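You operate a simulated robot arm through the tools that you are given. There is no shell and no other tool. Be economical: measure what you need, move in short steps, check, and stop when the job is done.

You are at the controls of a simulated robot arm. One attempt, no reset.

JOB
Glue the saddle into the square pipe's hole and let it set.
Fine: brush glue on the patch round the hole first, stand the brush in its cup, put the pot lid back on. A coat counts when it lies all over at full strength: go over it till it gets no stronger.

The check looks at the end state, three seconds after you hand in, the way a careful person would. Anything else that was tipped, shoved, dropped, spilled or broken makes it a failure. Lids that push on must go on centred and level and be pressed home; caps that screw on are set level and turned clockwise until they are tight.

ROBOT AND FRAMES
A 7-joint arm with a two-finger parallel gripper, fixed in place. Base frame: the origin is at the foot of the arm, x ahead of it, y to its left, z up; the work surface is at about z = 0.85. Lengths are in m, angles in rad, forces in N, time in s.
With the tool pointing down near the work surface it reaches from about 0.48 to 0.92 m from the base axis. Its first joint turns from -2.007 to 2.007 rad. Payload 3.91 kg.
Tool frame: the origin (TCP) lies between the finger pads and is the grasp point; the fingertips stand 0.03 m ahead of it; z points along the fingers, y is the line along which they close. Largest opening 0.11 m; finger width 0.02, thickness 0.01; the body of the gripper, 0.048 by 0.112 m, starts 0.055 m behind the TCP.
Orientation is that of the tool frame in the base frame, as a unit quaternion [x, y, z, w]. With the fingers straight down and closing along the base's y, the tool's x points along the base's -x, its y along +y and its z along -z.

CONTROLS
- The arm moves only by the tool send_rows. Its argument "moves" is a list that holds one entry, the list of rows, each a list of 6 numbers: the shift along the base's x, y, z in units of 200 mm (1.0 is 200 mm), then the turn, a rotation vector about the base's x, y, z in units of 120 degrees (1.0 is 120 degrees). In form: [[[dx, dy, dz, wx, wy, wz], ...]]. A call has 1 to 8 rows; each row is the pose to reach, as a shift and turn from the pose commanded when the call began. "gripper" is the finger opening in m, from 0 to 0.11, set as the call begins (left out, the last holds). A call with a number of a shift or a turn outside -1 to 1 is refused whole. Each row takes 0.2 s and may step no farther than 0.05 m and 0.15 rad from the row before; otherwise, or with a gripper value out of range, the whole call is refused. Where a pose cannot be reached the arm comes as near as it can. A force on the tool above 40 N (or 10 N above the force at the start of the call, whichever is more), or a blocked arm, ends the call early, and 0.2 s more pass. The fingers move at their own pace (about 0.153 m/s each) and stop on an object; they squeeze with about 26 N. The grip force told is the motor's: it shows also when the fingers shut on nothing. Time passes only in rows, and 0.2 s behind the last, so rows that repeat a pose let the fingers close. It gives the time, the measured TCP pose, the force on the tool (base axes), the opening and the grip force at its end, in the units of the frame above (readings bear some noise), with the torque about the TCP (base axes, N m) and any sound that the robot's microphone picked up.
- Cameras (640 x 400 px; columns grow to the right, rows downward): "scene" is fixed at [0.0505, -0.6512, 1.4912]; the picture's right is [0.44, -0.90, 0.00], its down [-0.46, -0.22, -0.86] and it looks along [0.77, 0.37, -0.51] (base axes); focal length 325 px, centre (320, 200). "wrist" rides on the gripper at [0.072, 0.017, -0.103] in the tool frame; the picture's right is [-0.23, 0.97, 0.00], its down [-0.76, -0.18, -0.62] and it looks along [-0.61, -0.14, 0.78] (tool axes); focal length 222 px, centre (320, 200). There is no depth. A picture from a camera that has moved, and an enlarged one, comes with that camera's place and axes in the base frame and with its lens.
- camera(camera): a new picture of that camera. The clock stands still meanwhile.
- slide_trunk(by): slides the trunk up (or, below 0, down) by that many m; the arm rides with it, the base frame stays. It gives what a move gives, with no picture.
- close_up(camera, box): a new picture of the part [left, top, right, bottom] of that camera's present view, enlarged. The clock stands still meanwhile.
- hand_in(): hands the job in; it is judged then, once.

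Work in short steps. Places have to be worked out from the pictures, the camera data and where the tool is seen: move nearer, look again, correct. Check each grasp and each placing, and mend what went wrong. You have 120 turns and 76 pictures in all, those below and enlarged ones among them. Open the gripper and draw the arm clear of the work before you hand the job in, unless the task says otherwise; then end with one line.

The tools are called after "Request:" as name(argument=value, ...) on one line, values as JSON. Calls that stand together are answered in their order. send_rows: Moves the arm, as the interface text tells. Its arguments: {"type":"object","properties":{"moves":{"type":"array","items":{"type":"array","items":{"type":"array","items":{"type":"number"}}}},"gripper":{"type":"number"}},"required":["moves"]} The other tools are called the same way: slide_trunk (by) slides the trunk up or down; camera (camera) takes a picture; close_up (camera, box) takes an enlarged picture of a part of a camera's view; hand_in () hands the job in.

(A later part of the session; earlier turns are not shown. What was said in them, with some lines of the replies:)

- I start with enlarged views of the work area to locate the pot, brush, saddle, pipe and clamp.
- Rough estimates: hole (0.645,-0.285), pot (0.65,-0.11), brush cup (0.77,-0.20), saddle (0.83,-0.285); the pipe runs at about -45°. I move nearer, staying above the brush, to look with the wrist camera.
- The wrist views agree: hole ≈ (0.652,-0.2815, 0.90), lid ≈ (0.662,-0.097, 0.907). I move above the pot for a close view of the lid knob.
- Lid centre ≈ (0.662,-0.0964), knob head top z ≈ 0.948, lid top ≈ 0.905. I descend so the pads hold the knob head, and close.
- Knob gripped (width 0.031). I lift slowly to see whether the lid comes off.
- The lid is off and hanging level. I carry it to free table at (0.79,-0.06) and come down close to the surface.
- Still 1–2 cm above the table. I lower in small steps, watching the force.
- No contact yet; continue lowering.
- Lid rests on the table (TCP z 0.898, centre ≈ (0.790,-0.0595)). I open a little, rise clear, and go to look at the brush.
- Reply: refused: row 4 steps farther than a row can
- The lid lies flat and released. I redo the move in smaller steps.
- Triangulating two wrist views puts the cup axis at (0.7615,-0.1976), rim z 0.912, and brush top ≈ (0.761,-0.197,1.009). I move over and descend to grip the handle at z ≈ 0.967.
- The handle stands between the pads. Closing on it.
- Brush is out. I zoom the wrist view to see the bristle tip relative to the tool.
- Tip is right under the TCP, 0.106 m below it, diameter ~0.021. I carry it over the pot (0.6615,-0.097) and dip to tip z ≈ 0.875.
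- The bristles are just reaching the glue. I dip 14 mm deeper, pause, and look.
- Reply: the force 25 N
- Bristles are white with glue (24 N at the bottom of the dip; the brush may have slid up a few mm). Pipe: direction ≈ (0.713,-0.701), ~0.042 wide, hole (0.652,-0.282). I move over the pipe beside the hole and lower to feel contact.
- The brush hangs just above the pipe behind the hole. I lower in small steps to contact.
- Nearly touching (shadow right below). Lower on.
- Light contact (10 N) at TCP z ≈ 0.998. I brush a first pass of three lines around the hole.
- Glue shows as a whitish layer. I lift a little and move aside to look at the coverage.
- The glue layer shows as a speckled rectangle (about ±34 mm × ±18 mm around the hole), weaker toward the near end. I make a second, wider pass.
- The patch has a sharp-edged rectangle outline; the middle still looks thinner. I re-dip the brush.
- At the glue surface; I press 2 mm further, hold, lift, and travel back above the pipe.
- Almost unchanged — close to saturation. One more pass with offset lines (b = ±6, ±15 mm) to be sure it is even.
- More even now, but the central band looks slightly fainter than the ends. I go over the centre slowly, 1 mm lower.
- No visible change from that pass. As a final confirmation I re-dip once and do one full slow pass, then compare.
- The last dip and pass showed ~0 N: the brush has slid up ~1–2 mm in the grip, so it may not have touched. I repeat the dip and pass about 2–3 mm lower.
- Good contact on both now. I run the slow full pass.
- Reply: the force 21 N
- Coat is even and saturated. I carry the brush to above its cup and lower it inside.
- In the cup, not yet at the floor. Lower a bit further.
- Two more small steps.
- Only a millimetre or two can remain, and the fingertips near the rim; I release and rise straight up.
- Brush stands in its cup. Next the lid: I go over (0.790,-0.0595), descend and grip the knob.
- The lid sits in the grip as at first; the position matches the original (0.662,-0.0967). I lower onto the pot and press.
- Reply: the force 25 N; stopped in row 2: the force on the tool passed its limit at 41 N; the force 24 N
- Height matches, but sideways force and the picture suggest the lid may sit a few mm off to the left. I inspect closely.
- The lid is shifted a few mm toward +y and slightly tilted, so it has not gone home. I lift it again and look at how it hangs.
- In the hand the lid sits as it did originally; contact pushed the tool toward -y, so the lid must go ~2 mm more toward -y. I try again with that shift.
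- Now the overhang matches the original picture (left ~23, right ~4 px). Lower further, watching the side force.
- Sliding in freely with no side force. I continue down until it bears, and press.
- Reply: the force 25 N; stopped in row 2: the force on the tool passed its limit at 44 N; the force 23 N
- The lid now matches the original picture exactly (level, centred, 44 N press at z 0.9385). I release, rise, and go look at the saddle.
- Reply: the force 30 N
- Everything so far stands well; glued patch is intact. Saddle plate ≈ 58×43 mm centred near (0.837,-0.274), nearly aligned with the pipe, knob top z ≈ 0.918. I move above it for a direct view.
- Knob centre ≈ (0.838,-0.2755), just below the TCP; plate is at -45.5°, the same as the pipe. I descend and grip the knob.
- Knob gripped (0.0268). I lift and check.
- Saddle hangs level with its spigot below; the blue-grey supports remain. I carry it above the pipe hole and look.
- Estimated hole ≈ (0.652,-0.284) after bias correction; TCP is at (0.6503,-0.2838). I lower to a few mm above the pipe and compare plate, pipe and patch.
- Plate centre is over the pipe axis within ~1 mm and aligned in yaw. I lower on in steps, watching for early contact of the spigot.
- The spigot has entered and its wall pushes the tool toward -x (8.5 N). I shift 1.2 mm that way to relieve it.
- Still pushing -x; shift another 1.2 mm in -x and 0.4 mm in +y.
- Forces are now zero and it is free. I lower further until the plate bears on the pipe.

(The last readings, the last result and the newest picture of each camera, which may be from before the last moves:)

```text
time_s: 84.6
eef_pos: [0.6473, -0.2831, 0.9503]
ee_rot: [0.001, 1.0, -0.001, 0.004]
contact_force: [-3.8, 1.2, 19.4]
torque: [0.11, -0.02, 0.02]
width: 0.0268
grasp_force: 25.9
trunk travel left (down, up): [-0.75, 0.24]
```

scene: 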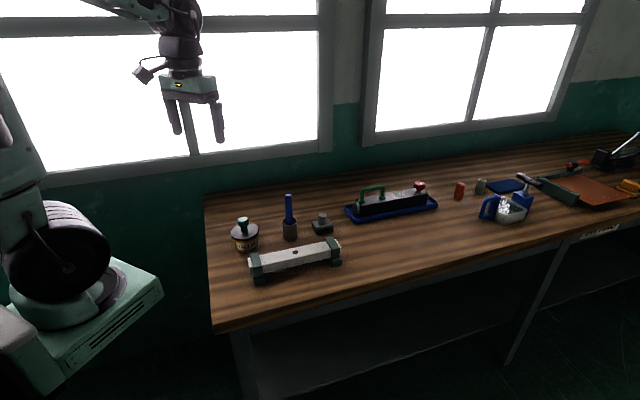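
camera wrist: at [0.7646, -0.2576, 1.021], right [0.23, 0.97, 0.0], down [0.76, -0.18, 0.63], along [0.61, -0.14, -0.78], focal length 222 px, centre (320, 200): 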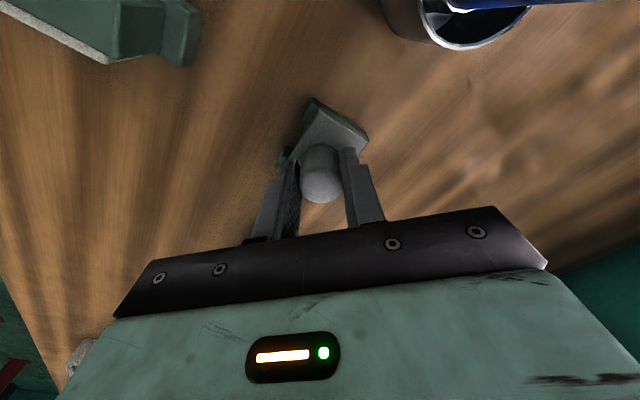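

Firm bearing at 19 N. I look whether the plate is flush on the pipe.

Request:
close_up(camera="scene", box=[275, 220, 325, 265])

Request:
close_up(camera="wrist", box=[240, 70, 400, 230])

```text
8.89 times, centred on (300, 242) of scene
camera zoom: at [0.0505, -0.6512, 1.4912], right [0.44, -0.9, 0.0], down [-0.46, -0.22, -0.86], along [0.77, 0.37, -0.51], focal length 2886 px, centre (498, -178)
```

zoom: 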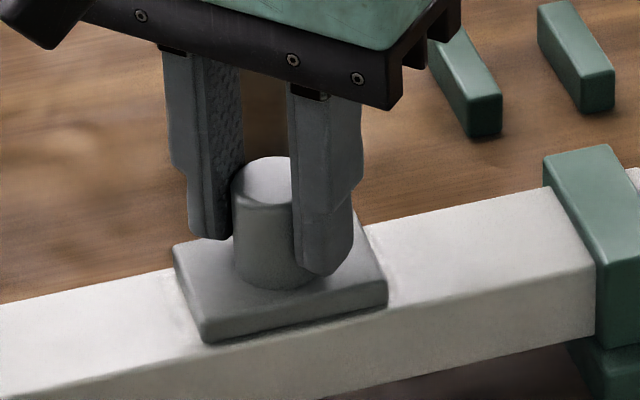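

```text
2.50 times, centred on (320, 150) of wrist
camera zoom: at [0.5745, -0.2652, 1.0524], right [0.23, 0.97, 0.0], down [0.76, -0.18, 0.63], along [0.61, -0.14, -0.78], focal length 555 px, centre (320, 325)
```

zoom: 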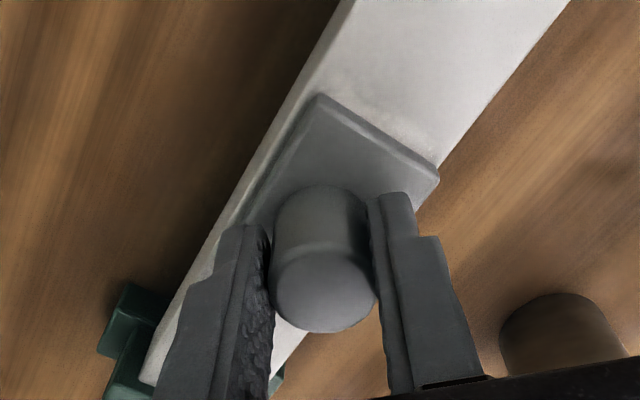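

Flush and aligned. I hold it pressed while the glue sets.

Request:
send_rows(moves=[[[0, 0, 0, 0, 0, 0], [0, 0, 0, 0, 0, 0], [0, 0, 0, 0, 0, 0], [0, 0, 0, 0, 0, 0], [0, 0, 0, 0, 0, 0], [0, 0, 0, 0, 0, 0], [0, 0, 0, 0, 0, 0], [0, 0, 0, 0, 0, 0]]])

Request:
send_rows(moves=[[[0, 0, 0, 0, 0, 0], [0, 0, 0, 0, 0, 0], [0, 0, 0, 0, 0, 0], [0, 0, 0, 0, 0, 0], [0, 0, 0, 0, 0, 0], [0, 0, 0, 0, 0, 0], [0, 0, 0, 0, 0, 0], [0, 0, 0, 0, 0, 0]]])

Request:
send_rows(moves=[[[0, 0, 0, 0, 0, 0], [0, 0, 0, 0, 0, 0], [0, 0, 0, 0, 0, 0], [0, 0, 0, 0, 0, 0], [0, 0, 0, 0, 0, 0], [0, 0, 0, 0, 0, 0], [0, 0, 0, 0, 0, 0], [0, 0, 0, 0, 0, 0]]])

Request:
send_rows(moves=[[[0, 0, 0, 0, 0, 0], [0, 0, 0, 0, 0, 0], [0, 0, 0, 0, 0, 0], [0, 0, 0, 0, 0, 0], [0, 0, 0, 0, 0, 0], [0, 0, 0, 0, 0, 0], [0, 0, 0, 0, 0, 0], [0, 0, 0, 0, 0, 0]]])

Request:
send_rows(moves=[[[0, 0, 0, 0, 0, 0], [0, 0, 0, 0, 0, 0], [0, 0, 0, 0, 0, 0], [0, 0, 0, 0, 0, 0], [0, 0, 0, 0, 0, 0], [0, 0, 0, 0, 0, 0], [0, 0, 0, 0, 0, 0], [0, 0, 0, 0, 0, 0]]])

Request:
send_rows(moves=[[[0, 0, 0, 0, 0, 0], [0, 0, 0, 0, 0, 0], [0, 0, 0, 0, 0, 0], [0, 0, 0, 0, 0, 0], [0, 0, 0, 0, 0, 0], [0, 0, 0, 0, 0, 0], [0, 0, 0, 0, 0, 0], [0, 0, 0, 0, 0, 0]]])

Request:
close_up(camera="scene", box=[275, 220, 325, 265])

```text
time_s: 86.4
eef_pos: [0.6474, -0.2834, 0.9469]
ee_rot: [0.001, 1.0, -0.001, 0.004]
contact_force: [4.3, -3.8, 25.4]
torque: [-0.04, -0.28, -0.02]
width: 0.0266
grasp_force: 26.1
trunk travel left (down, up): [-0.75, 0.24]
```

```text
time_s: 88.2
eef_pos: [0.6465, -0.2823, 0.947]
ee_rot: [0.001, 1.0, 0.0, 0.004]
contact_force: [7.0, -5.6, 22.6]
torque: [-0.1, -0.37, -0.03]
width: 0.0265
grasp_force: 25.9
trunk travel left (down, up): [-0.75, 0.24]
```

```text
time_s: 90.0
eef_pos: [0.6479, -0.2832, 0.947]
ee_rot: [0.001, 1.0, 0.0, 0.004]
contact_force: [5.4, -4.1, 17.1]
torque: [-0.09, -0.24, -0.05]
width: 0.0266
grasp_force: 26.1
trunk travel left (down, up): [-0.75, 0.24]
```

```text
time_s: 91.8
eef_pos: [0.6471, -0.2818, 0.947]
ee_rot: [0.001, 1.0, 0.0, 0.003]
contact_force: [1.3, -1.7, 11.3]
torque: [0.0, -0.09, -0.02]
width: 0.0264
grasp_force: 25.8
trunk travel left (down, up): [-0.75, 0.24]
```

```text
time_s: 93.6
eef_pos: [0.6479, -0.2822, 0.947]
ee_rot: [0.001, 1.0, 0.0, 0.004]
contact_force: [-1.2, -0.2, 6.2]
torque: [0.04, 0.03, -0.05]
width: 0.0264
grasp_force: 26.5
trunk travel left (down, up): [-0.75, 0.24]
```

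```text
time_s: 95.4
eef_pos: [0.648, -0.2825, 0.947]
ee_rot: [0.001, 1.0, 0.0, 0.004]
contact_force: [-1.3, 0.3, 1.2]
torque: [-0.01, -0.02, 0.0]
width: 0.0263
grasp_force: 25.7
trunk travel left (down, up): [-0.75, 0.24]
```

```text
8.89 times, centred on (300, 242) of scene
camera zoom: at [0.0505, -0.6512, 1.4912], right [0.44, -0.9, 0.0], down [-0.46, -0.22, -0.86], along [0.77, 0.37, -0.51], focal length 2886 px, centre (498, -178)
```

zoom: 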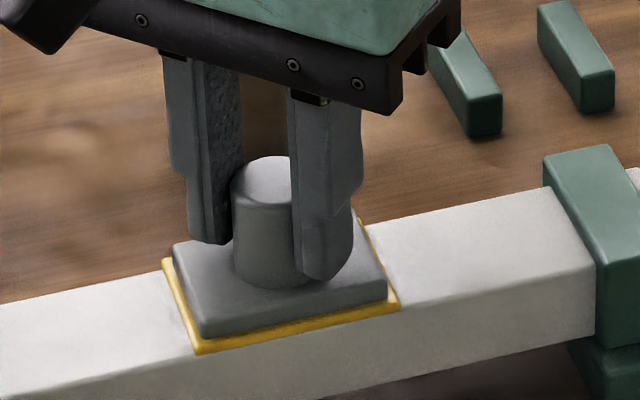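

A yellow bead has formed all round the plate; the press force faded, so I press 1 mm more and hold on.

Request:
send_rows(moves=[[[0, 0, -0.004, 0, 0, 0], [0, 0, -0.004, 0, 0, 0], [0, 0, -0.004, 0, 0, 0], [0, 0, -0.004, 0, 0, 0], [0, 0, -0.004, 0, 0, 0], [0, 0, -0.004, 0, 0, 0], [0, 0, -0.004, 0, 0, 0], [0, 0, -0.004, 0, 0, 0]]])

Request:
send_rows(moves=[[[0, 0, 0, 0, 0, 0], [0, 0, 0, 0, 0, 0], [0, 0, 0, 0, 0, 0], [0, 0, 0, 0, 0, 0], [0, 0, 0, 0, 0, 0], [0, 0, 0, 0, 0, 0], [0, 0, 0, 0, 0, 0], [0, 0, 0, 0, 0, 0]]])

Request:
send_rows(moves=[[[0, 0, 0, 0, 0, 0], [0, 0, 0, 0, 0, 0], [0, 0, 0, 0, 0, 0], [0, 0, 0, 0, 0, 0], [0, 0, 0, 0, 0, 0], [0, 0, 0, 0, 0, 0], [0, 0, 0, 0, 0, 0], [0, 0, 0, 0, 0, 0]]])

Request:
send_rows(moves=[[[0, 0, 0, 0, 0, 0], [0, 0, 0, 0, 0, 0], [0, 0, 0, 0, 0, 0], [0, 0, 0, 0, 0, 0], [0, 0, 0, 0, 0, 0], [0, 0, 0, 0, 0, 0], [0, 0, 0, 0, 0, 0], [0, 0, 0, 0, 0, 0]]])

Request:
send_rows(moves=[[[0, 0, 0, 0, 0, 0], [0, 0, 0, 0, 0, 0], [0, 0, 0, 0, 0, 0], [0, 0, 0, 0, 0, 0], [0, 0, 0, 0, 0, 0], [0, 0, 0, 0, 0, 0], [0, 0, 0, 0, 0, 0], [0, 0, 0, 0, 0, 0]]])

Request:
send_rows(moves=[[[0, 0, 0, 0, 0, 0], [0, 0, 0, 0, 0, 0], [0, 0, 0, 0, 0, 0], [0, 0, 0, 0, 0, 0], [0, 0, 0, 0, 0, 0], [0, 0, 0, 0, 0, 0], [0, 0, 0, 0, 0, 0], [0, 0, 0, 0, 0, 0]]])

Request:
close_up(camera="scene", box=[275, 220, 325, 265])

```text
time_s: 97.2
eef_pos: [0.648, -0.2833, 0.9466]
ee_rot: [0.001, 1.0, -0.001, 0.004]
contact_force: [0.6, -0.4, 12.7]
torque: [-0.01, -0.05, -0.03]
width: 0.0262
grasp_force: 25.5
trunk travel left (down, up): [-0.75, 0.24]
```

```text
time_s: 99.0
eef_pos: [0.6468, -0.2818, 0.9471]
ee_rot: [0.0, 1.0, -0.001, 0.004]
contact_force: [2.3, -1.9, 14.5]
torque: [-0.01, -0.16, 0.01]
width: 0.0268
grasp_force: 25.7
trunk travel left (down, up): [-0.75, 0.24]
```

```text
time_s: 100.8
eef_pos: [0.6473, -0.283, 0.9471]
ee_rot: [0.001, 1.0, -0.001, 0.003]
contact_force: [2.9, -2.7, 12.0]
torque: [-0.02, -0.15, 0.0]
width: 0.0266
grasp_force: 26.0
trunk travel left (down, up): [-0.75, 0.24]
```

```text
time_s: 102.6
eef_pos: [0.6466, -0.2829, 0.9459]
ee_rot: [0.0, 1.0, 0.0, 0.003]
contact_force: [1.8, -1.3, 8.5]
torque: [0.0, -0.1, -0.01]
width: 0.0265
grasp_force: 26.1
trunk travel left (down, up): [-0.75, 0.24]
```

```text
time_s: 104.4
eef_pos: [0.6466, -0.2822, 0.9465]
ee_rot: [0.001, 1.0, -0.001, 0.004]
contact_force: [0.6, 0.2, 5.5]
torque: [0.01, 0.01, -0.01]
width: 0.0262
grasp_force: 26.0
trunk travel left (down, up): [-0.75, 0.24]
```

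```text
time_s: 106.2
eef_pos: [0.6473, -0.2819, 0.9472]
ee_rot: [0.001, 1.0, 0.001, 0.004]
contact_force: [-1.3, 1.1, 2.4]
torque: [0.06, 0.07, 0.0]
width: 0.0265
grasp_force: 26.0
trunk travel left (down, up): [-0.75, 0.24]
```

```text
8.89 times, centred on (300, 242) of scene
camera zoom: at [0.0505, -0.6512, 1.4912], right [0.44, -0.9, 0.0], down [-0.46, -0.22, -0.86], along [0.77, 0.37, -0.51], focal length 2886 px, centre (498, -178)
```

zoom: 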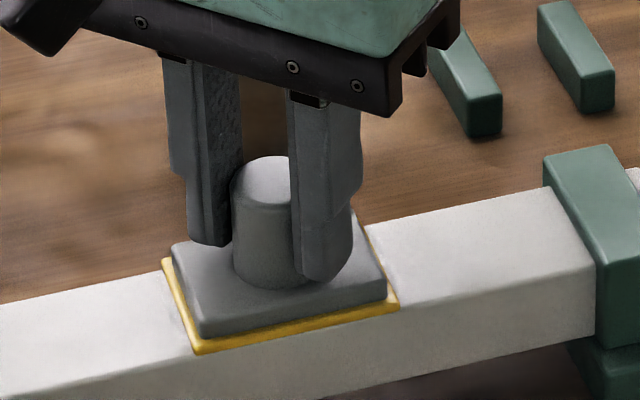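

Bead is unchanged; I hold another ~14 s to be safe, and then release.

Request:
send_rows(moves=[[[0, 0, -0.003, 0, 0, 0], [0, 0, -0.003, 0, 0, 0], [0, 0, -0.003, 0, 0, 0], [0, 0, -0.003, 0, 0, 0], [0, 0, -0.003, 0, 0, 0], [0, 0, -0.003, 0, 0, 0], [0, 0, -0.003, 0, 0, 0], [0, 0, -0.003, 0, 0, 0]]])

Request:
send_rows(moves=[[[0, 0, 0, 0, 0, 0], [0, 0, 0, 0, 0, 0], [0, 0, 0, 0, 0, 0], [0, 0, 0, 0, 0, 0], [0, 0, 0, 0, 0, 0], [0, 0, 0, 0, 0, 0], [0, 0, 0, 0, 0, 0], [0, 0, 0, 0, 0, 0]]])

Request:
send_rows(moves=[[[0, 0, 0, 0, 0, 0], [0, 0, 0, 0, 0, 0], [0, 0, 0, 0, 0, 0], [0, 0, 0, 0, 0, 0], [0, 0, 0, 0, 0, 0], [0, 0, 0, 0, 0, 0], [0, 0, 0, 0, 0, 0], [0, 0, 0, 0, 0, 0]]])

Request:
send_rows(moves=[[[0, 0, 0, 0, 0, 0], [0, 0, 0, 0, 0, 0], [0, 0, 0, 0, 0, 0], [0, 0, 0, 0, 0, 0], [0, 0, 0, 0, 0, 0], [0, 0, 0, 0, 0, 0], [0, 0, 0, 0, 0, 0], [0, 0, 0, 0, 0, 0]]])

Request:
send_rows(moves=[[[0, 0, 0, 0, 0, 0], [0, 0, 0, 0, 0, 0], [0, 0, 0, 0, 0, 0], [0, 0, 0, 0, 0, 0], [0, 0, 0, 0, 0, 0], [0, 0, 0, 0, 0, 0], [0, 0, 0, 0, 0, 0], [0, 0, 0, 0, 0, 0]]])

Request:
send_rows(moves=[[[0, 0, 0, 0, 0, 0], [0, 0, 0, 0, 0, 0], [0, 0, 0, 0, 0, 0], [0, 0, 0, 0, 0, 0], [0, 0, 0, 0, 0, 0], [0, 0, 0, 0, 0, 0], [0, 0, 0, 0, 0, 0], [0, 0, 0, 0, 0, 0]]])

Request:
send_rows(moves=[[[0, 0, 0, 0, 0, 0], [0, 0, 0, 0, 0, 0], [0, 0, 0, 0, 0, 0], [0, 0, 0, 0, 0, 0], [0, 0, 0, 0, 0, 0], [0, 0, 0, 0, 0, 0], [0, 0, 0, 0, 0, 0], [0, 0, 0, 0, 0, 0]]])

Request:
send_rows(moves=[[[0, 0, 0, 0, 0, 0], [0, 0, 0, 0, 0, 0], [0, 0, 0, 0, 0, 0], [0, 0, 0, 0, 0, 0], [0, 0, 0, 0, 0, 0], [0, 0, 0, 0, 0, 0], [0, 0, 0, 0, 0, 0], [0, 0, 0, 0, 0, 0]]])

```text
time_s: 108.0
eef_pos: [0.6469, -0.282, 0.9454]
ee_rot: [0.001, 1.0, -0.001, 0.004]
contact_force: [-0.4, 0.1, 15.5]
torque: [0.02, 0.01, -0.01]
width: 0.0267
grasp_force: 26.3
trunk travel left (down, up): [-0.75, 0.24]
```

```text
time_s: 109.8
eef_pos: [0.6468, -0.2815, 0.9469]
ee_rot: [0.0, 1.0, -0.001, 0.003]
contact_force: [1.8, -0.4, 16.0]
torque: [0.02, -0.16, -0.04]
width: 0.0268
grasp_force: 25.7
trunk travel left (down, up): [-0.75, 0.24]
```

```text
time_s: 111.6
eef_pos: [0.6472, -0.2818, 0.9453]
ee_rot: [0.0, 1.0, 0.0, 0.004]
contact_force: [2.8, -1.3, 13.7]
torque: [0.0, -0.13, -0.01]
width: 0.0265
grasp_force: 25.9
trunk travel left (down, up): [-0.75, 0.24]
```

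```text
time_s: 113.4
eef_pos: [0.6467, -0.2817, 0.9459]
ee_rot: [0.001, 1.0, 0.0, 0.004]
contact_force: [1.0, -0.2, 10.8]
torque: [0.04, -0.11, 0.0]
width: 0.0264
grasp_force: 25.8
trunk travel left (down, up): [-0.75, 0.24]
```

```text
time_s: 115.2
eef_pos: [0.6476, -0.282, 0.9456]
ee_rot: [0.0, 1.0, 0.001, 0.004]
contact_force: [0.6, 0.3, 5.5]
torque: [-0.02, -0.06, 0.0]
width: 0.0266
grasp_force: 25.9
trunk travel left (down, up): [-0.75, 0.24]
```

```text
time_s: 117.0
eef_pos: [0.649, -0.2824, 0.9447]
ee_rot: [0.0, 1.0, 0.0, 0.004]
contact_force: [-1.7, -0.4, 3.0]
torque: [0.04, -0.01, -0.02]
width: 0.0268
grasp_force: 25.3
trunk travel left (down, up): [-0.75, 0.24]
```

```text
time_s: 118.8
eef_pos: [0.6484, -0.2822, 0.9456]
ee_rot: [0.001, 1.0, 0.0, 0.004]
contact_force: [0.3, 0.4, 1.7]
torque: [0.03, 0.03, 0.0]
width: 0.0262
grasp_force: 25.9
trunk travel left (down, up): [-0.75, 0.24]
```

```text
time_s: 120.6
eef_pos: [0.6481, -0.284, 0.9456]
ee_rot: [0.0, 1.0, 0.0, 0.003]
contact_force: [0.8, 0.8, 0.0]
torque: [0.03, 0.01, -0.01]
width: 0.0263
grasp_force: 26.1
trunk travel left (down, up): [-0.75, 0.24]
```

Held ~36 s with forces now nil. I open and rise straight up, then inspect.

Request:
send_rows(moves=[[[0, 0, 0, 0, 0, 0], [0, 0, 0, 0, 0, 0]]], gripper=0.06)

Request:
send_rows(moves=[[[0, 0, 0.1, 0, 0, 0], [0, 0, 0.3, 0, 0, 0], [0, 0, 0.5, 0, 0, 0], [0, 0, 0.7, 0, 0, 0], [0, 0, 0.9, 0, 0, 0], [-0.2, 0.1, 0.95, 0, 0, 0], [-0.4, 0.2, 0.95, 0, 0, 0]]])

Request:
close_up(camera="scene", box=[275, 220, 325, 265])

Request:
close_up(camera="scene", box=[220, 180, 350, 280])

```text
time_s: 121.2
eef_pos: [0.6483, -0.2832, 0.9442]
ee_rot: [0.001, 1.0, 0.0, 0.004]
contact_force: [0.5, -0.2, -0.1]
torque: [0.01, 0.04, 0.02]
width: 0.0598
grasp_force: 0.0
trunk travel left (down, up): [-0.75, 0.24]
```

```text
time_s: 122.8
eef_pos: [0.5676, -0.2429, 1.1344]
ee_rot: [0.0, 1.0, -0.001, 0.003]
contact_force: [1.2, 0.3, 0.2]
torque: [-0.02, 0.02, 0.0]
width: 0.0601
grasp_force: 0.1
trunk travel left (down, up): [-0.75, 0.24]
```

```text
8.89 times, centred on (300, 242) of scene
camera zoom: at [0.0505, -0.6512, 1.4912], right [0.44, -0.9, 0.0], down [-0.46, -0.22, -0.86], along [0.77, 0.37, -0.51], focal length 2886 px, centre (498, -178)
```

zoom: 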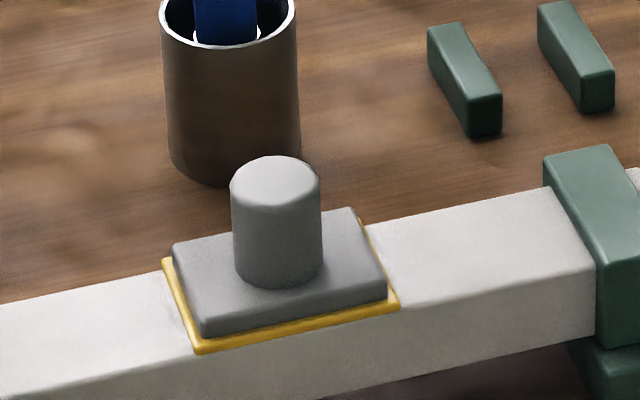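

```text
4.00 times, centred on (285, 230) of scene
camera zoom: at [0.0505, -0.6512, 1.4912], right [0.44, -0.9, 0.0], down [-0.46, -0.22, -0.86], along [0.77, 0.37, -0.51], focal length 1298 px, centre (460, 80)
```

zoom: 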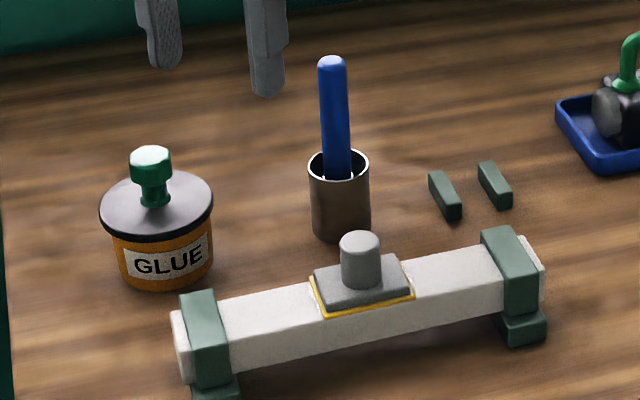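

Saddle is seated with an even bead. I compare the lid with the original picture using the same zoom box, and view it from above.

Request:
close_up(camera="scene", box=[220, 190, 270, 270])

Request:
close_up(camera="scene", box=[228, 208, 268, 258])

```text
5.00 times, centred on (245, 230) of scene
camera zoom: at [0.0505, -0.6512, 1.4912], right [0.44, -0.9, 0.0], down [-0.46, -0.22, -0.86], along [0.77, 0.37, -0.51], focal length 1623 px, centre (695, 50)
```

zoom: 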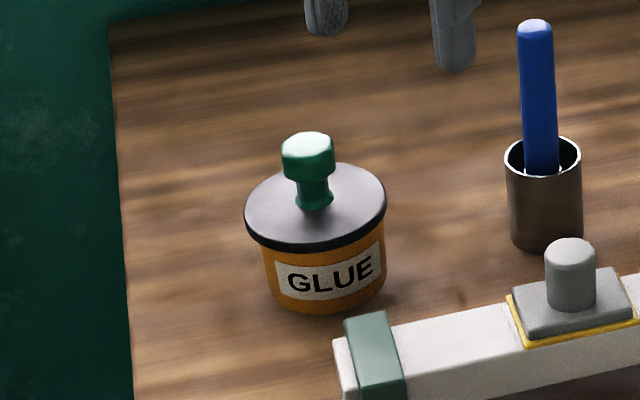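

```text
8.00 times, centred on (248, 233) of scene
camera zoom: at [0.0505, -0.6512, 1.4912], right [0.44, -0.9, 0.0], down [-0.46, -0.22, -0.86], along [0.77, 0.37, -0.51], focal length 2597 px, centre (896, -64)
```

zoom: 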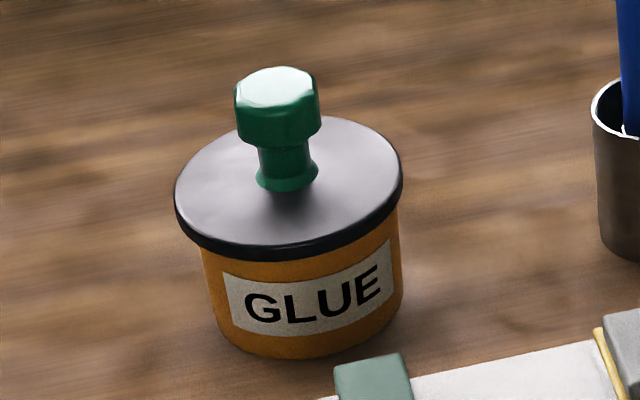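

Compared with the original the lid is ~2 mm left and ~1 mm high: releasing under load nudged it. I re-grip the knob, re-centre and press, then relieve the force before opening.

Request:
send_rows(moves=[[[0.12, 0.18, -0.1, 0, 0, 0], [0.24, 0.36, -0.2, 0, 0, 0], [0.36, 0.54, -0.3, 0, 0, 0], [0.475, 0.7225, -0.425, 0, 0, 0], [0.475, 0.7225, -0.65, 0, 0, 0], [0.475, 0.7225, -0.85, 0, 0, 0], [0.475, 0.7225, -0.945, 0, 0, 0]]])

Request:
send_rows(moves=[[[0, 0, 0, 0, 0, 0], [0, 0, 0, 0, 0, 0]]], gripper=0.0)

Request:
close_up(camera="scene", box=[228, 208, 268, 258])

```text
time_s: 124.4
eef_pos: [0.6623, -0.0978, 0.9462]
ee_rot: [0.001, 1.0, 0.0, 0.003]
contact_force: [0.4, -0.3, -0.3]
torque: [0.01, 0.04, 0.0]
width: 0.0601
grasp_force: 0.1
trunk travel left (down, up): [-0.75, 0.24]
```

```text
time_s: 125.0
eef_pos: [0.6619, -0.0983, 0.9458]
ee_rot: [0.0, 1.0, 0.0, 0.003]
contact_force: [0.0, -0.2, 0.4]
torque: [0.0, 0.0, -0.01]
width: 0.0305
grasp_force: 26.2
trunk travel left (down, up): [-0.75, 0.24]
```

```text
8.00 times, centred on (248, 233) of scene
camera zoom: at [0.0505, -0.6512, 1.4912], right [0.44, -0.9, 0.0], down [-0.46, -0.22, -0.86], along [0.77, 0.37, -0.51], focal length 2597 px, centre (896, -64)
```

zoom: 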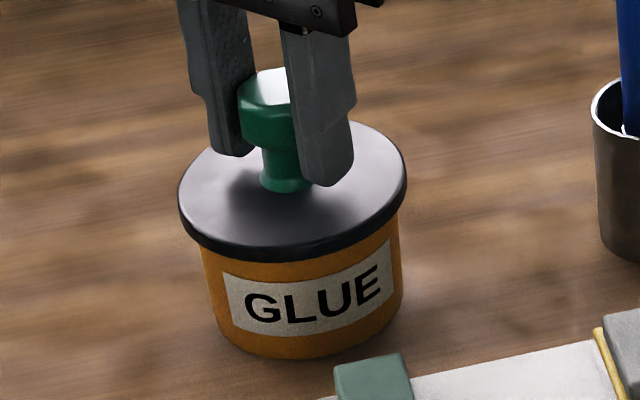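

Gripping re-centred it (edges 179–407, as originally). Now press down in small steps.

Request:
send_rows(moves=[[[0, 0, -0.01, 0, 0, 0], [0, 0, -0.01, 0, 0, 0]]])

Request:
send_rows(moves=[[[0, 0, -0.01, 0, 0, 0], [0, 0, -0.01, 0, 0, 0]]])

```text
time_s: 125.6
eef_pos: [0.6629, -0.0983, 0.9453]
ee_rot: [0.001, 1.0, -0.001, 0.005]
contact_force: [-4.4, -1.9, 23.3]
torque: [-0.01, 0.26, 0.04]
width: 0.0305
grasp_force: 26.0
trunk travel left (down, up): [-0.75, 0.24]
```

```text
time_s: 126.2
eef_pos: [0.6625, -0.0975, 0.943]
ee_rot: [0.001, 1.0, 0.0, 0.006]
contact_force: [0.1, -2.1, 26.2]
torque: [-0.06, -0.15, 0.0]
width: 0.0305
grasp_force: 26.1
trunk travel left (down, up): [-0.75, 0.24]
```

Bearing at 26 N. I back off to near-zero force before opening.

Request:
send_rows(moves=[[[0, 0, 0.005, 0, 0, 0], [0, 0, 0.01, 0, 0, 0]]])

Request:
close_up(camera="scene", box=[228, 208, 268, 258])

```text
time_s: 126.8
eef_pos: [0.6626, -0.0983, 0.944]
ee_rot: [0.0, 1.0, 0.001, 0.003]
contact_force: [3.3, -1.0, 6.8]
torque: [-0.03, -0.39, -0.03]
width: 0.0306
grasp_force: 25.9
trunk travel left (down, up): [-0.75, 0.24]
```

```text
8.00 times, centred on (248, 233) of scene
camera zoom: at [0.0505, -0.6512, 1.4912], right [0.44, -0.9, 0.0], down [-0.46, -0.22, -0.86], along [0.77, 0.37, -0.51], focal length 2597 px, centre (896, -64)
```

zoom: 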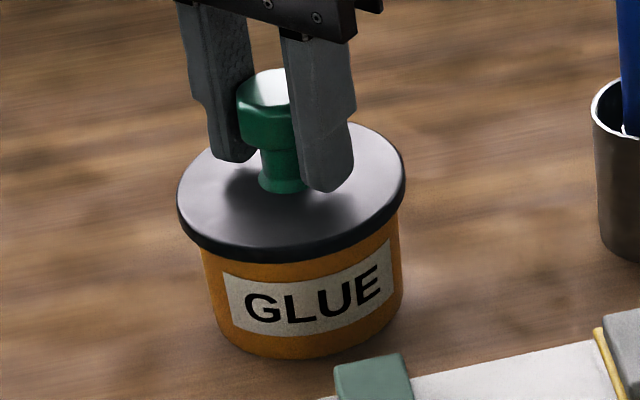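

Matches the original seat. I ease another 0.5 mm, open, and rise straight up.

Request:
send_rows(moves=[[[0, 0, 0.003, 0, 0, 0], [0, 0, 0.003, 0, 0, 0]]])

Request:
send_rows(moves=[[[0, 0, 0, 0, 0, 0], [0, 0, 0, 0, 0, 0]]], gripper=0.06)

Request:
send_rows(moves=[[[0, 0, 0.15, 0, 0, 0], [0, 0, 0.35, 0, 0, 0], [0, 0, 0.5, 0, 0, 0]]])

Request:
close_up(camera="scene", box=[228, 208, 268, 258])

```text
time_s: 127.4
eef_pos: [0.6613, -0.0974, 0.9441]
ee_rot: [0.0, 1.0, 0.0, 0.003]
contact_force: [0.0, -0.2, 0.0]
torque: [-0.02, 0.02, 0.02]
width: 0.0304
grasp_force: 25.6
trunk travel left (down, up): [-0.75, 0.24]
```

```text
time_s: 128.0
eef_pos: [0.6629, -0.0976, 0.9444]
ee_rot: [0.0, 1.0, 0.0, 0.003]
contact_force: [-0.4, 0.1, 0.5]
torque: [0.01, 0.02, 0.0]
width: 0.0598
grasp_force: 0.2
trunk travel left (down, up): [-0.75, 0.24]
```

```text
time_s: 128.8
eef_pos: [0.6624, -0.0971, 1.0457]
ee_rot: [0.0, 1.0, 0.0, 0.002]
contact_force: [0.4, 0.3, 0.5]
torque: [0.01, 0.02, -0.01]
width: 0.0601
grasp_force: 0.0
trunk travel left (down, up): [-0.75, 0.24]
```

```text
8.00 times, centred on (248, 233) of scene
camera zoom: at [0.0505, -0.6512, 1.4912], right [0.44, -0.9, 0.0], down [-0.46, -0.22, -0.86], along [0.77, 0.37, -0.51], focal length 2597 px, centre (896, -64)
```

zoom: 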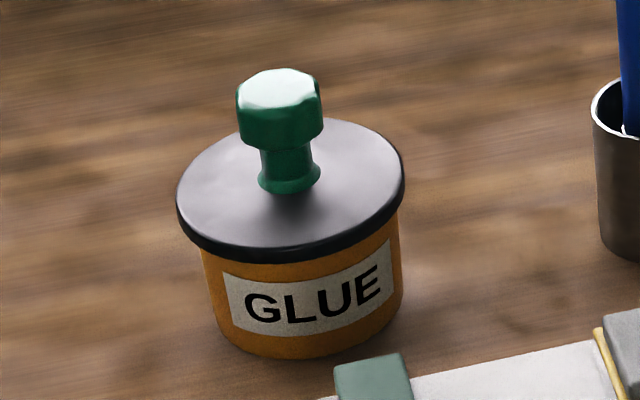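

Very near the original. For certainty I press the knob from above with closed fingers.

Request:
send_rows(moves=[[[0, 0, -0.1, 0, 0, 0], [0, 0, -0.2, 0, 0, 0], [0, 0, -0.3, 0, 0, 0]]], gripper=0.0)

Request:
send_rows(moves=[[[0, 0, -0.015, 0, 0, 0], [0, 0, -0.03, 0, 0, 0]]])

Request:
send_rows(moves=[[[0, 0, -0.01, 0, 0, 0], [0, 0, -0.02, 0, 0, 0]]])

Request:
send_rows(moves=[[[0, 0, -0.01, 0, 0, 0], [0, 0, -0.02, 0, 0, 0]]])

```text
time_s: 129.6
eef_pos: [0.6628, -0.0984, 0.9851]
ee_rot: [0.001, 1.0, 0.0, 0.004]
contact_force: [0.0, -1.0, 0.6]
torque: [-0.01, -0.02, -0.02]
width: 0.0003
grasp_force: 26.1
trunk travel left (down, up): [-0.75, 0.24]
```

```text
time_s: 130.2
eef_pos: [0.6614, -0.0976, 0.9786]
ee_rot: [0.001, 1.0, 0.0, 0.004]
contact_force: [-0.6, -0.1, 5.6]
torque: [-0.01, 0.04, 0.0]
width: 0.0
grasp_force: 26.0
trunk travel left (down, up): [-0.75, 0.24]
```

```text
time_s: 130.8
eef_pos: [0.6641, -0.0976, 0.9796]
ee_rot: [0.0, 1.0, -0.001, 0.008]
contact_force: [-4.2, 0.4, 23.0]
torque: [-0.02, 0.27, -0.01]
width: 0.0002
grasp_force: 25.6
trunk travel left (down, up): [-0.75, 0.24]
stopped in row 2: the force on the tool passed its limit at 44 N (the readings are from after the stop); the commanded pose is now the measured one
```

```text
time_s: 131.3
eef_pos: [0.6645, -0.0966, 0.9783]
ee_rot: [-0.001, 1.0, -0.001, 0.01]
contact_force: [-4.8, -0.1, 21.7]
torque: [0.01, 0.36, 0.04]
width: 0.0003
grasp_force: 26.3
trunk travel left (down, up): [-0.75, 0.24]
stopped in row 2: the force on the tool passed its limit at 44 N (the readings are from after the stop); the commanded pose is now the measured one
```

It bears solidly at 44 N with no movement: the lid is home. I draw the arm clear and open, then take a final look.

Request:
send_rows(moves=[[[0, 0, 0.2, 0, 0, 0], [0, 0, 0.4, 0, 0, 0], [0, 0, 0.6, 0, 0, 0], [0, 0, 0.8, 0, 0, 0], [-0.15, 0.1, 0.95, 0, 0, 0], [-0.35, 0.2, 1.0, 0, 0, 0]]], gripper=0.0)

Request:
send_rows(moves=[[[0, 0, 0.1, 0, 0, 0], [0, 0, 0.2, 0, 0, 0], [0, 0, 0.2, 0, 0, 0], [0, 0, 0.2, 0, 0, 0], [0, 0, 0.2, 0, 0, 0], [0, 0, 0.2, 0, 0, 0], [0, 0, 0.2, 0, 0, 0], [0, 0, 0.2, 0, 0, 0]]], gripper=0.11)

Request:
close_up(camera="scene", box=[220, 180, 350, 280])

Request:
close_up(camera="scene", box=[228, 208, 268, 258])

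Request:
camera(camera="scene")

```text
time_s: 132.7
eef_pos: [0.5953, -0.0581, 1.1788]
ee_rot: [0.001, 1.0, 0.0, 0.008]
contact_force: [0.6, -0.3, -1.0]
torque: [0.03, 0.01, 0.03]
width: 0.0002
grasp_force: 25.9
trunk travel left (down, up): [-0.75, 0.24]
```

```text
time_s: 134.5
eef_pos: [0.5968, -0.0573, 1.2192]
ee_rot: [0.0, 1.0, 0.0, 0.008]
contact_force: [1.2, -0.2, -0.1]
torque: [0.02, 0.01, -0.02]
width: 0.1102
grasp_force: 0.0
trunk travel left (down, up): [-0.75, 0.24]
```

```text
4.00 times, centred on (285, 230) of scene
camera zoom: at [0.0505, -0.6512, 1.4912], right [0.44, -0.9, 0.0], down [-0.46, -0.22, -0.86], along [0.77, 0.37, -0.51], focal length 1298 px, centre (460, 80)
```

zoom: 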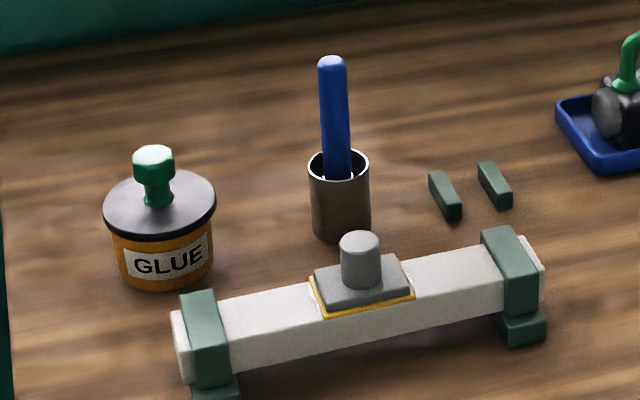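

```text
8.00 times, centred on (248, 233) of scene
camera zoom: at [0.0505, -0.6512, 1.4912], right [0.44, -0.9, 0.0], down [-0.46, -0.22, -0.86], along [0.77, 0.37, -0.51], focal length 2597 px, centre (896, -64)
```

zoom: 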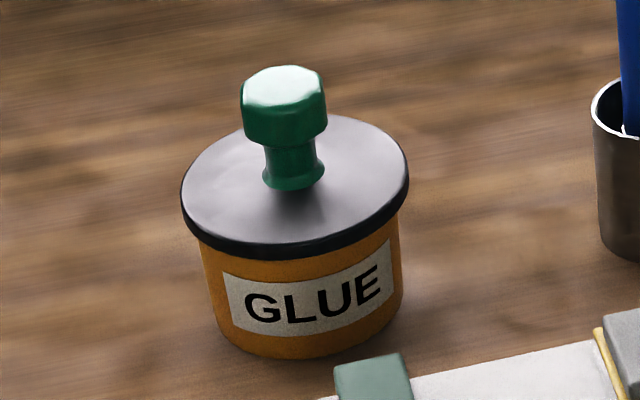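

```text
4 pictures are left
```

scene: 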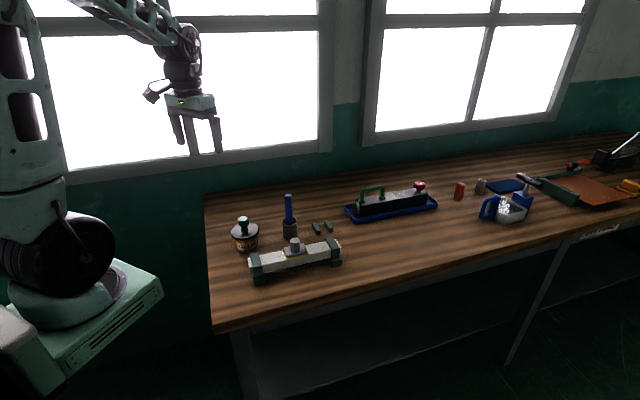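

The last picture shows the lid's far side ~3 mm high: it is slightly tilted, and all presses pushed the tool toward -x, so it sits too far +x. I also straighten the tool's small tilt (~0.9°), return to the knob and grip it.

Request:
send_rows(moves=[[[0.0825, -0.05, -0.2, 0, 0.0038, 0], [0.165, -0.1, -0.4, 0, 0.0076, 0], [0.25, -0.15, -0.6, 0, 0.0076, 0], [0.33, -0.205, -0.8, 0, 0.0076, 0]]], gripper=0.06)

Request:
send_rows(moves=[[[0, 0, -0.2, 0, 0, 0], [0, 0, -0.4, 0, 0, 0], [0, 0, -0.55, 0, 0, 0]]])

```text
time_s: 135.5
eef_pos: [0.6597, -0.0994, 1.0577]
ee_rot: [0.0, 1.0, 0.0, 0.001]
contact_force: [-0.3, 0.1, -0.6]
torque: [-0.02, -0.03, -0.03]
width: 0.0597
grasp_force: 0.1
trunk travel left (down, up): [-0.75, 0.24]
```

```text
time_s: 136.3
eef_pos: [0.6601, -0.1004, 0.9472]
ee_rot: [0.0, 1.0, 0.0, -0.001]
contact_force: [-0.5, -0.5, 0.1]
torque: [-0.01, -0.03, 0.0]
width: 0.0599
grasp_force: 0.0
trunk travel left (down, up): [-0.75, 0.24]
```

Tool is straight again. I close on the knob, lift the lid ~8 mm, shift 2 mm toward -x and look.

Request:
send_rows(moves=[[[0, 0.006, 0, 0, 0, 0], [0, 0.006, 0, 0, 0, 0], [0, 0.006, 0, 0, 0, 0]]], gripper=0.0)

Request:
send_rows(moves=[[[0, 0, 0.02, 0, 0, 0], [0, 0, 0.05, 0, 0, 0], [-0.01, 0, 0.05, 0, 0, 0]]])

Request:
close_up(camera="scene", box=[228, 208, 268, 258])

```text
time_s: 137.1
eef_pos: [0.6613, -0.0982, 0.9475]
ee_rot: [0.001, 1.0, -0.001, 0.0]
contact_force: [-0.5, -0.5, 0.1]
torque: [-0.01, 0.03, 0.01]
width: 0.0303
grasp_force: 25.9
trunk travel left (down, up): [-0.75, 0.24]
```

```text
time_s: 137.9
eef_pos: [0.6599, -0.0978, 0.9577]
ee_rot: [0.001, 1.0, 0.0, 0.0]
contact_force: [0.0, -0.1, -0.6]
torque: [0.01, 0.0, 0.01]
width: 0.0305
grasp_force: 26.3
trunk travel left (down, up): [-0.75, 0.24]
```

```text
8.00 times, centred on (248, 233) of scene
camera zoom: at [0.0505, -0.6512, 1.4912], right [0.44, -0.9, 0.0], down [-0.46, -0.22, -0.86], along [0.77, 0.37, -0.51], focal length 2597 px, centre (896, -64)
```

zoom: 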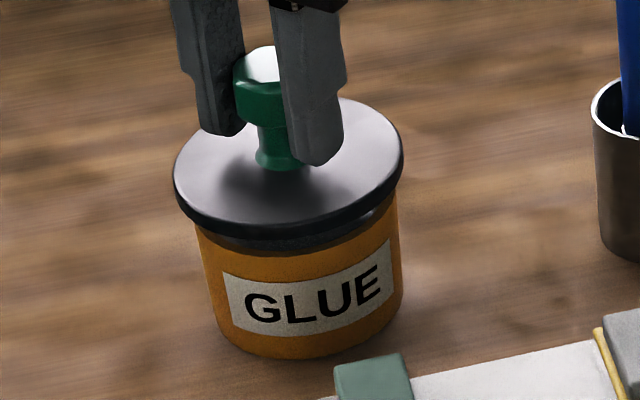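

The plug under the lid is visible entering the pot. I lower slowly, reading side forces.

Request:
send_rows(moves=[[[0, 0, -0.02, 0, 0, 0], [0, 0, -0.035, 0, 0, 0]]])

Request:
send_rows(moves=[[[0, 0, -0.01, 0, 0, 0]]])

Request:
send_rows(moves=[[[0, 0, -0.01, 0, 0, 0]]])

```text
time_s: 138.5
eef_pos: [0.6599, -0.0979, 0.9511]
ee_rot: [0.0, 1.0, 0.0, 0.0]
contact_force: [-0.6, 0.2, -1.5]
torque: [0.04, 0.01, 0.0]
width: 0.0303
grasp_force: 25.8
trunk travel left (down, up): [-0.75, 0.24]
```

```text
time_s: 138.9
eef_pos: [0.6584, -0.0974, 0.9485]
ee_rot: [0.0, 1.0, 0.0, 0.0]
contact_force: [0.5, -0.4, 0.9]
torque: [-0.01, -0.02, 0.02]
width: 0.0305
grasp_force: 25.8
trunk travel left (down, up): [-0.75, 0.24]
```

```text
time_s: 139.3
eef_pos: [0.6594, -0.0976, 0.9473]
ee_rot: [-0.001, 1.0, 0.0, 0.001]
contact_force: [0.0, -0.4, 8.7]
torque: [0.21, 0.18, -0.02]
width: 0.0303
grasp_force: 26.3
trunk travel left (down, up): [-0.75, 0.24]
```

Contact begins with almost no side force. Press on.

Request:
send_rows(moves=[[[0, 0, -0.005, 0, 0, 0], [0, 0, -0.01, 0, 0, 0]]])

Request:
send_rows(moves=[[[0, 0, -0.005, 0, 0, 0], [0, 0, -0.01, 0, 0, 0]]])

```text
time_s: 139.9
eef_pos: [0.6594, -0.0981, 0.9471]
ee_rot: [0.001, 1.0, 0.0, 0.002]
contact_force: [0.9, -2.1, 26.3]
torque: [-0.03, -0.15, -0.05]
width: 0.0308
grasp_force: 25.8
trunk travel left (down, up): [-0.75, 0.24]
```

```text
time_s: 140.5
eef_pos: [0.6586, -0.0968, 0.9434]
ee_rot: [0.001, 1.0, 0.0, 0.001]
contact_force: [1.2, -4.2, 25.9]
torque: [-0.02, -0.22, 0.0]
width: 0.0303
grasp_force: 25.8
trunk travel left (down, up): [-0.75, 0.24]
```

Bears at 26 N with small side force. I relieve, open, and rise.

Request:
send_rows(moves=[[[0, -0.003, 0.005, 0, 0, 0], [0, -0.003, 0.012, 0, 0, 0]]])

Request:
send_rows(moves=[[[0, 0, 0, 0, 0, 0], [0, 0, 0, 0, 0, 0]]], gripper=0.06)

Request:
send_rows(moves=[[[0, 0, 0.15, 0, 0, 0], [0, 0, 0.35, 0, 0, 0], [0, 0, 0.5, 0, 0, 0]]])

Request:
close_up(camera="scene", box=[228, 208, 268, 258])

```text
time_s: 141.1
eef_pos: [0.6568, -0.0992, 0.9434]
ee_rot: [-0.001, 1.0, 0.0, -0.001]
contact_force: [0.8, 0.0, 2.5]
torque: [0.07, -0.16, 0.03]
width: 0.0307
grasp_force: 25.9
trunk travel left (down, up): [-0.75, 0.24]
```

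```text
time_s: 141.7
eef_pos: [0.6583, -0.0992, 0.9449]
ee_rot: [0.0, 1.0, 0.0, 0.0]
contact_force: [0.0, 0.1, -0.4]
torque: [-0.02, -0.02, 0.01]
width: 0.0597
grasp_force: 0.0
trunk travel left (down, up): [-0.75, 0.24]
```

```text
time_s: 142.5
eef_pos: [0.6591, -0.0957, 1.0452]
ee_rot: [0.0, 1.0, 0.001, -0.001]
contact_force: [0.4, -0.3, -0.5]
torque: [-0.01, 0.02, -0.01]
width: 0.0599
grasp_force: 0.0
trunk travel left (down, up): [-0.75, 0.24]
```

```text
8.00 times, centred on (248, 233) of scene
camera zoom: at [0.0505, -0.6512, 1.4912], right [0.44, -0.9, 0.0], down [-0.46, -0.22, -0.86], along [0.77, 0.37, -0.51], focal length 2597 px, centre (896, -64)
```

zoom: 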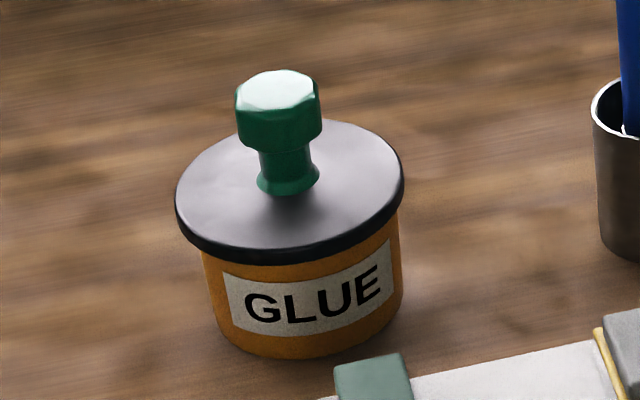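

Now level; it sits ~1.5 mm toward -x/left of the original spot within the plug's play. I re-grip, nudge +1.5 mm in x, -0.6 mm in y, press lightly, relieve and release.

Request:
send_rows(moves=[[[0, 0, -0.2, 0, 0, 0], [0, 0, -0.4, 0, 0, 0], [0, 0, -0.5, 0, 0, 0]]])

Request:
send_rows(moves=[[[0, 0, 0, 0, 0, 0], [0, 0, 0, 0, 0, 0]]], gripper=0.0)

Request:
send_rows(moves=[[[0.004, -0.002, 0, 0, 0, 0], [0.0075, -0.003, 0, 0, 0, 0], [0.0075, -0.003, -0.006, 0, 0, 0]]])

```text
time_s: 143.3
eef_pos: [0.659, -0.0971, 0.9457]
ee_rot: [0.0, 1.0, 0.0, 0.0]
contact_force: [-0.3, 0.2, 0.2]
torque: [-0.02, 0.01, 0.0]
width: 0.06
grasp_force: 0.1
trunk travel left (down, up): [-0.75, 0.24]
```

```text
time_s: 143.9
eef_pos: [0.6595, -0.0975, 0.9459]
ee_rot: [0.001, 1.0, 0.0, -0.001]
contact_force: [0.2, 0.5, -0.3]
torque: [-0.03, 0.0, -0.02]
width: 0.0303
grasp_force: 26.6
trunk travel left (down, up): [-0.75, 0.24]
```

```text
time_s: 144.7
eef_pos: [0.6608, -0.098, 0.9461]
ee_rot: [0.0, 1.0, 0.0, 0.001]
contact_force: [-2.5, 0.7, 12.9]
torque: [0.0, 0.26, 0.0]
width: 0.0305
grasp_force: 25.9
trunk travel left (down, up): [-0.75, 0.24]
```

Good. A bit more pressure, then relieve, open and rise, and look.

Request:
send_rows(moves=[[[0, 0, -0.005, 0, 0, 0], [0, 0, -0.005, 0, 0, 0]]])

Request:
send_rows(moves=[[[0, 0, 0.005, 0, 0, 0], [0, 0, 0.011, 0, 0, 0]]])

Request:
send_rows(moves=[[[0, 0, 0, 0, 0, 0], [0, 0, 0, 0, 0, 0]]], gripper=0.06)

Request:
send_rows(moves=[[[0, 0, 0.15, 0, 0, 0], [0, 0, 0.35, 0, 0, 0], [0, 0, 0.55, 0, 0, 0], [0, 0, 0.75, 0, 0, 0], [-0.1, 0.1, 0.9, 0, 0, 0], [-0.3, 0.2, 0.95, 0, 0, 0]]])

Request:
close_up(camera="scene", box=[228, 208, 268, 258])

```text
time_s: 145.3
eef_pos: [0.6604, -0.0985, 0.9448]
ee_rot: [0.0, 1.0, 0.0, 0.002]
contact_force: [-1.6, 3.2, 26.2]
torque: [0.04, -0.14, 0.02]
width: 0.0309
grasp_force: 25.9
trunk travel left (down, up): [-0.75, 0.24]
```

```text
time_s: 145.9
eef_pos: [0.6605, -0.0973, 0.9436]
ee_rot: [0.0, 1.0, 0.0, 0.0]
contact_force: [2.8, 1.3, 8.0]
torque: [0.07, -0.44, 0.07]
width: 0.0302
grasp_force: 26.5
trunk travel left (down, up): [-0.75, 0.24]
```

```text
time_s: 146.5
eef_pos: [0.6611, -0.1001, 0.9443]
ee_rot: [0.001, 1.0, 0.0, -0.001]
contact_force: [0.1, 0.4, -0.1]
torque: [0.0, -0.02, 0.01]
width: 0.06
grasp_force: 0.1
trunk travel left (down, up): [-0.75, 0.24]
```

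```text
time_s: 147.9
eef_pos: [0.6005, -0.0602, 1.134]
ee_rot: [0.001, 1.0, 0.0, -0.001]
contact_force: [0.3, 0.0, -0.1]
torque: [0.03, 0.01, 0.02]
width: 0.0597
grasp_force: 0.0
trunk travel left (down, up): [-0.75, 0.24]
```

```text
8.00 times, centred on (248, 233) of scene
camera zoom: at [0.0505, -0.6512, 1.4912], right [0.44, -0.9, 0.0], down [-0.46, -0.22, -0.86], along [0.77, 0.37, -0.51], focal length 2597 px, centre (896, -64)
```

zoom: 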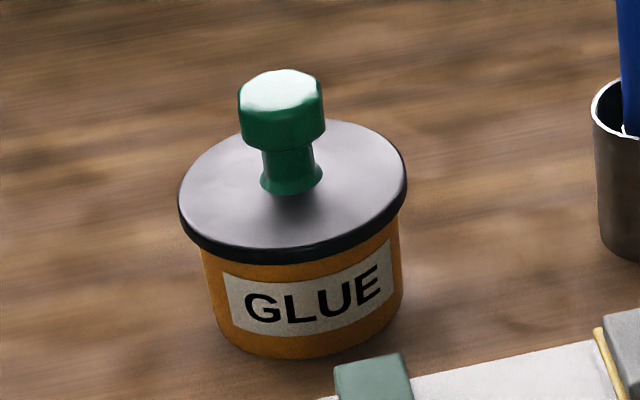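

The lid is back on its original spot, level and home; brush is in its cup, saddle is seated with a set bead, and the arm is clear with gripper open. I hand in.

Request:
hand_in()

```text
The job is handed in.
```

I glued the saddle into the square pipe's hole: it sits flush with an even bead of glue all round. I held it for about 36 seconds, pressing down for most of that, and it then stood released for about 26 seconds more. The brush stands in its cup. The glue pot lid is back on, level, centred and pressed down; it took several tries to seat. I didn't pull on the saddle to test that the glue has fully hardened.
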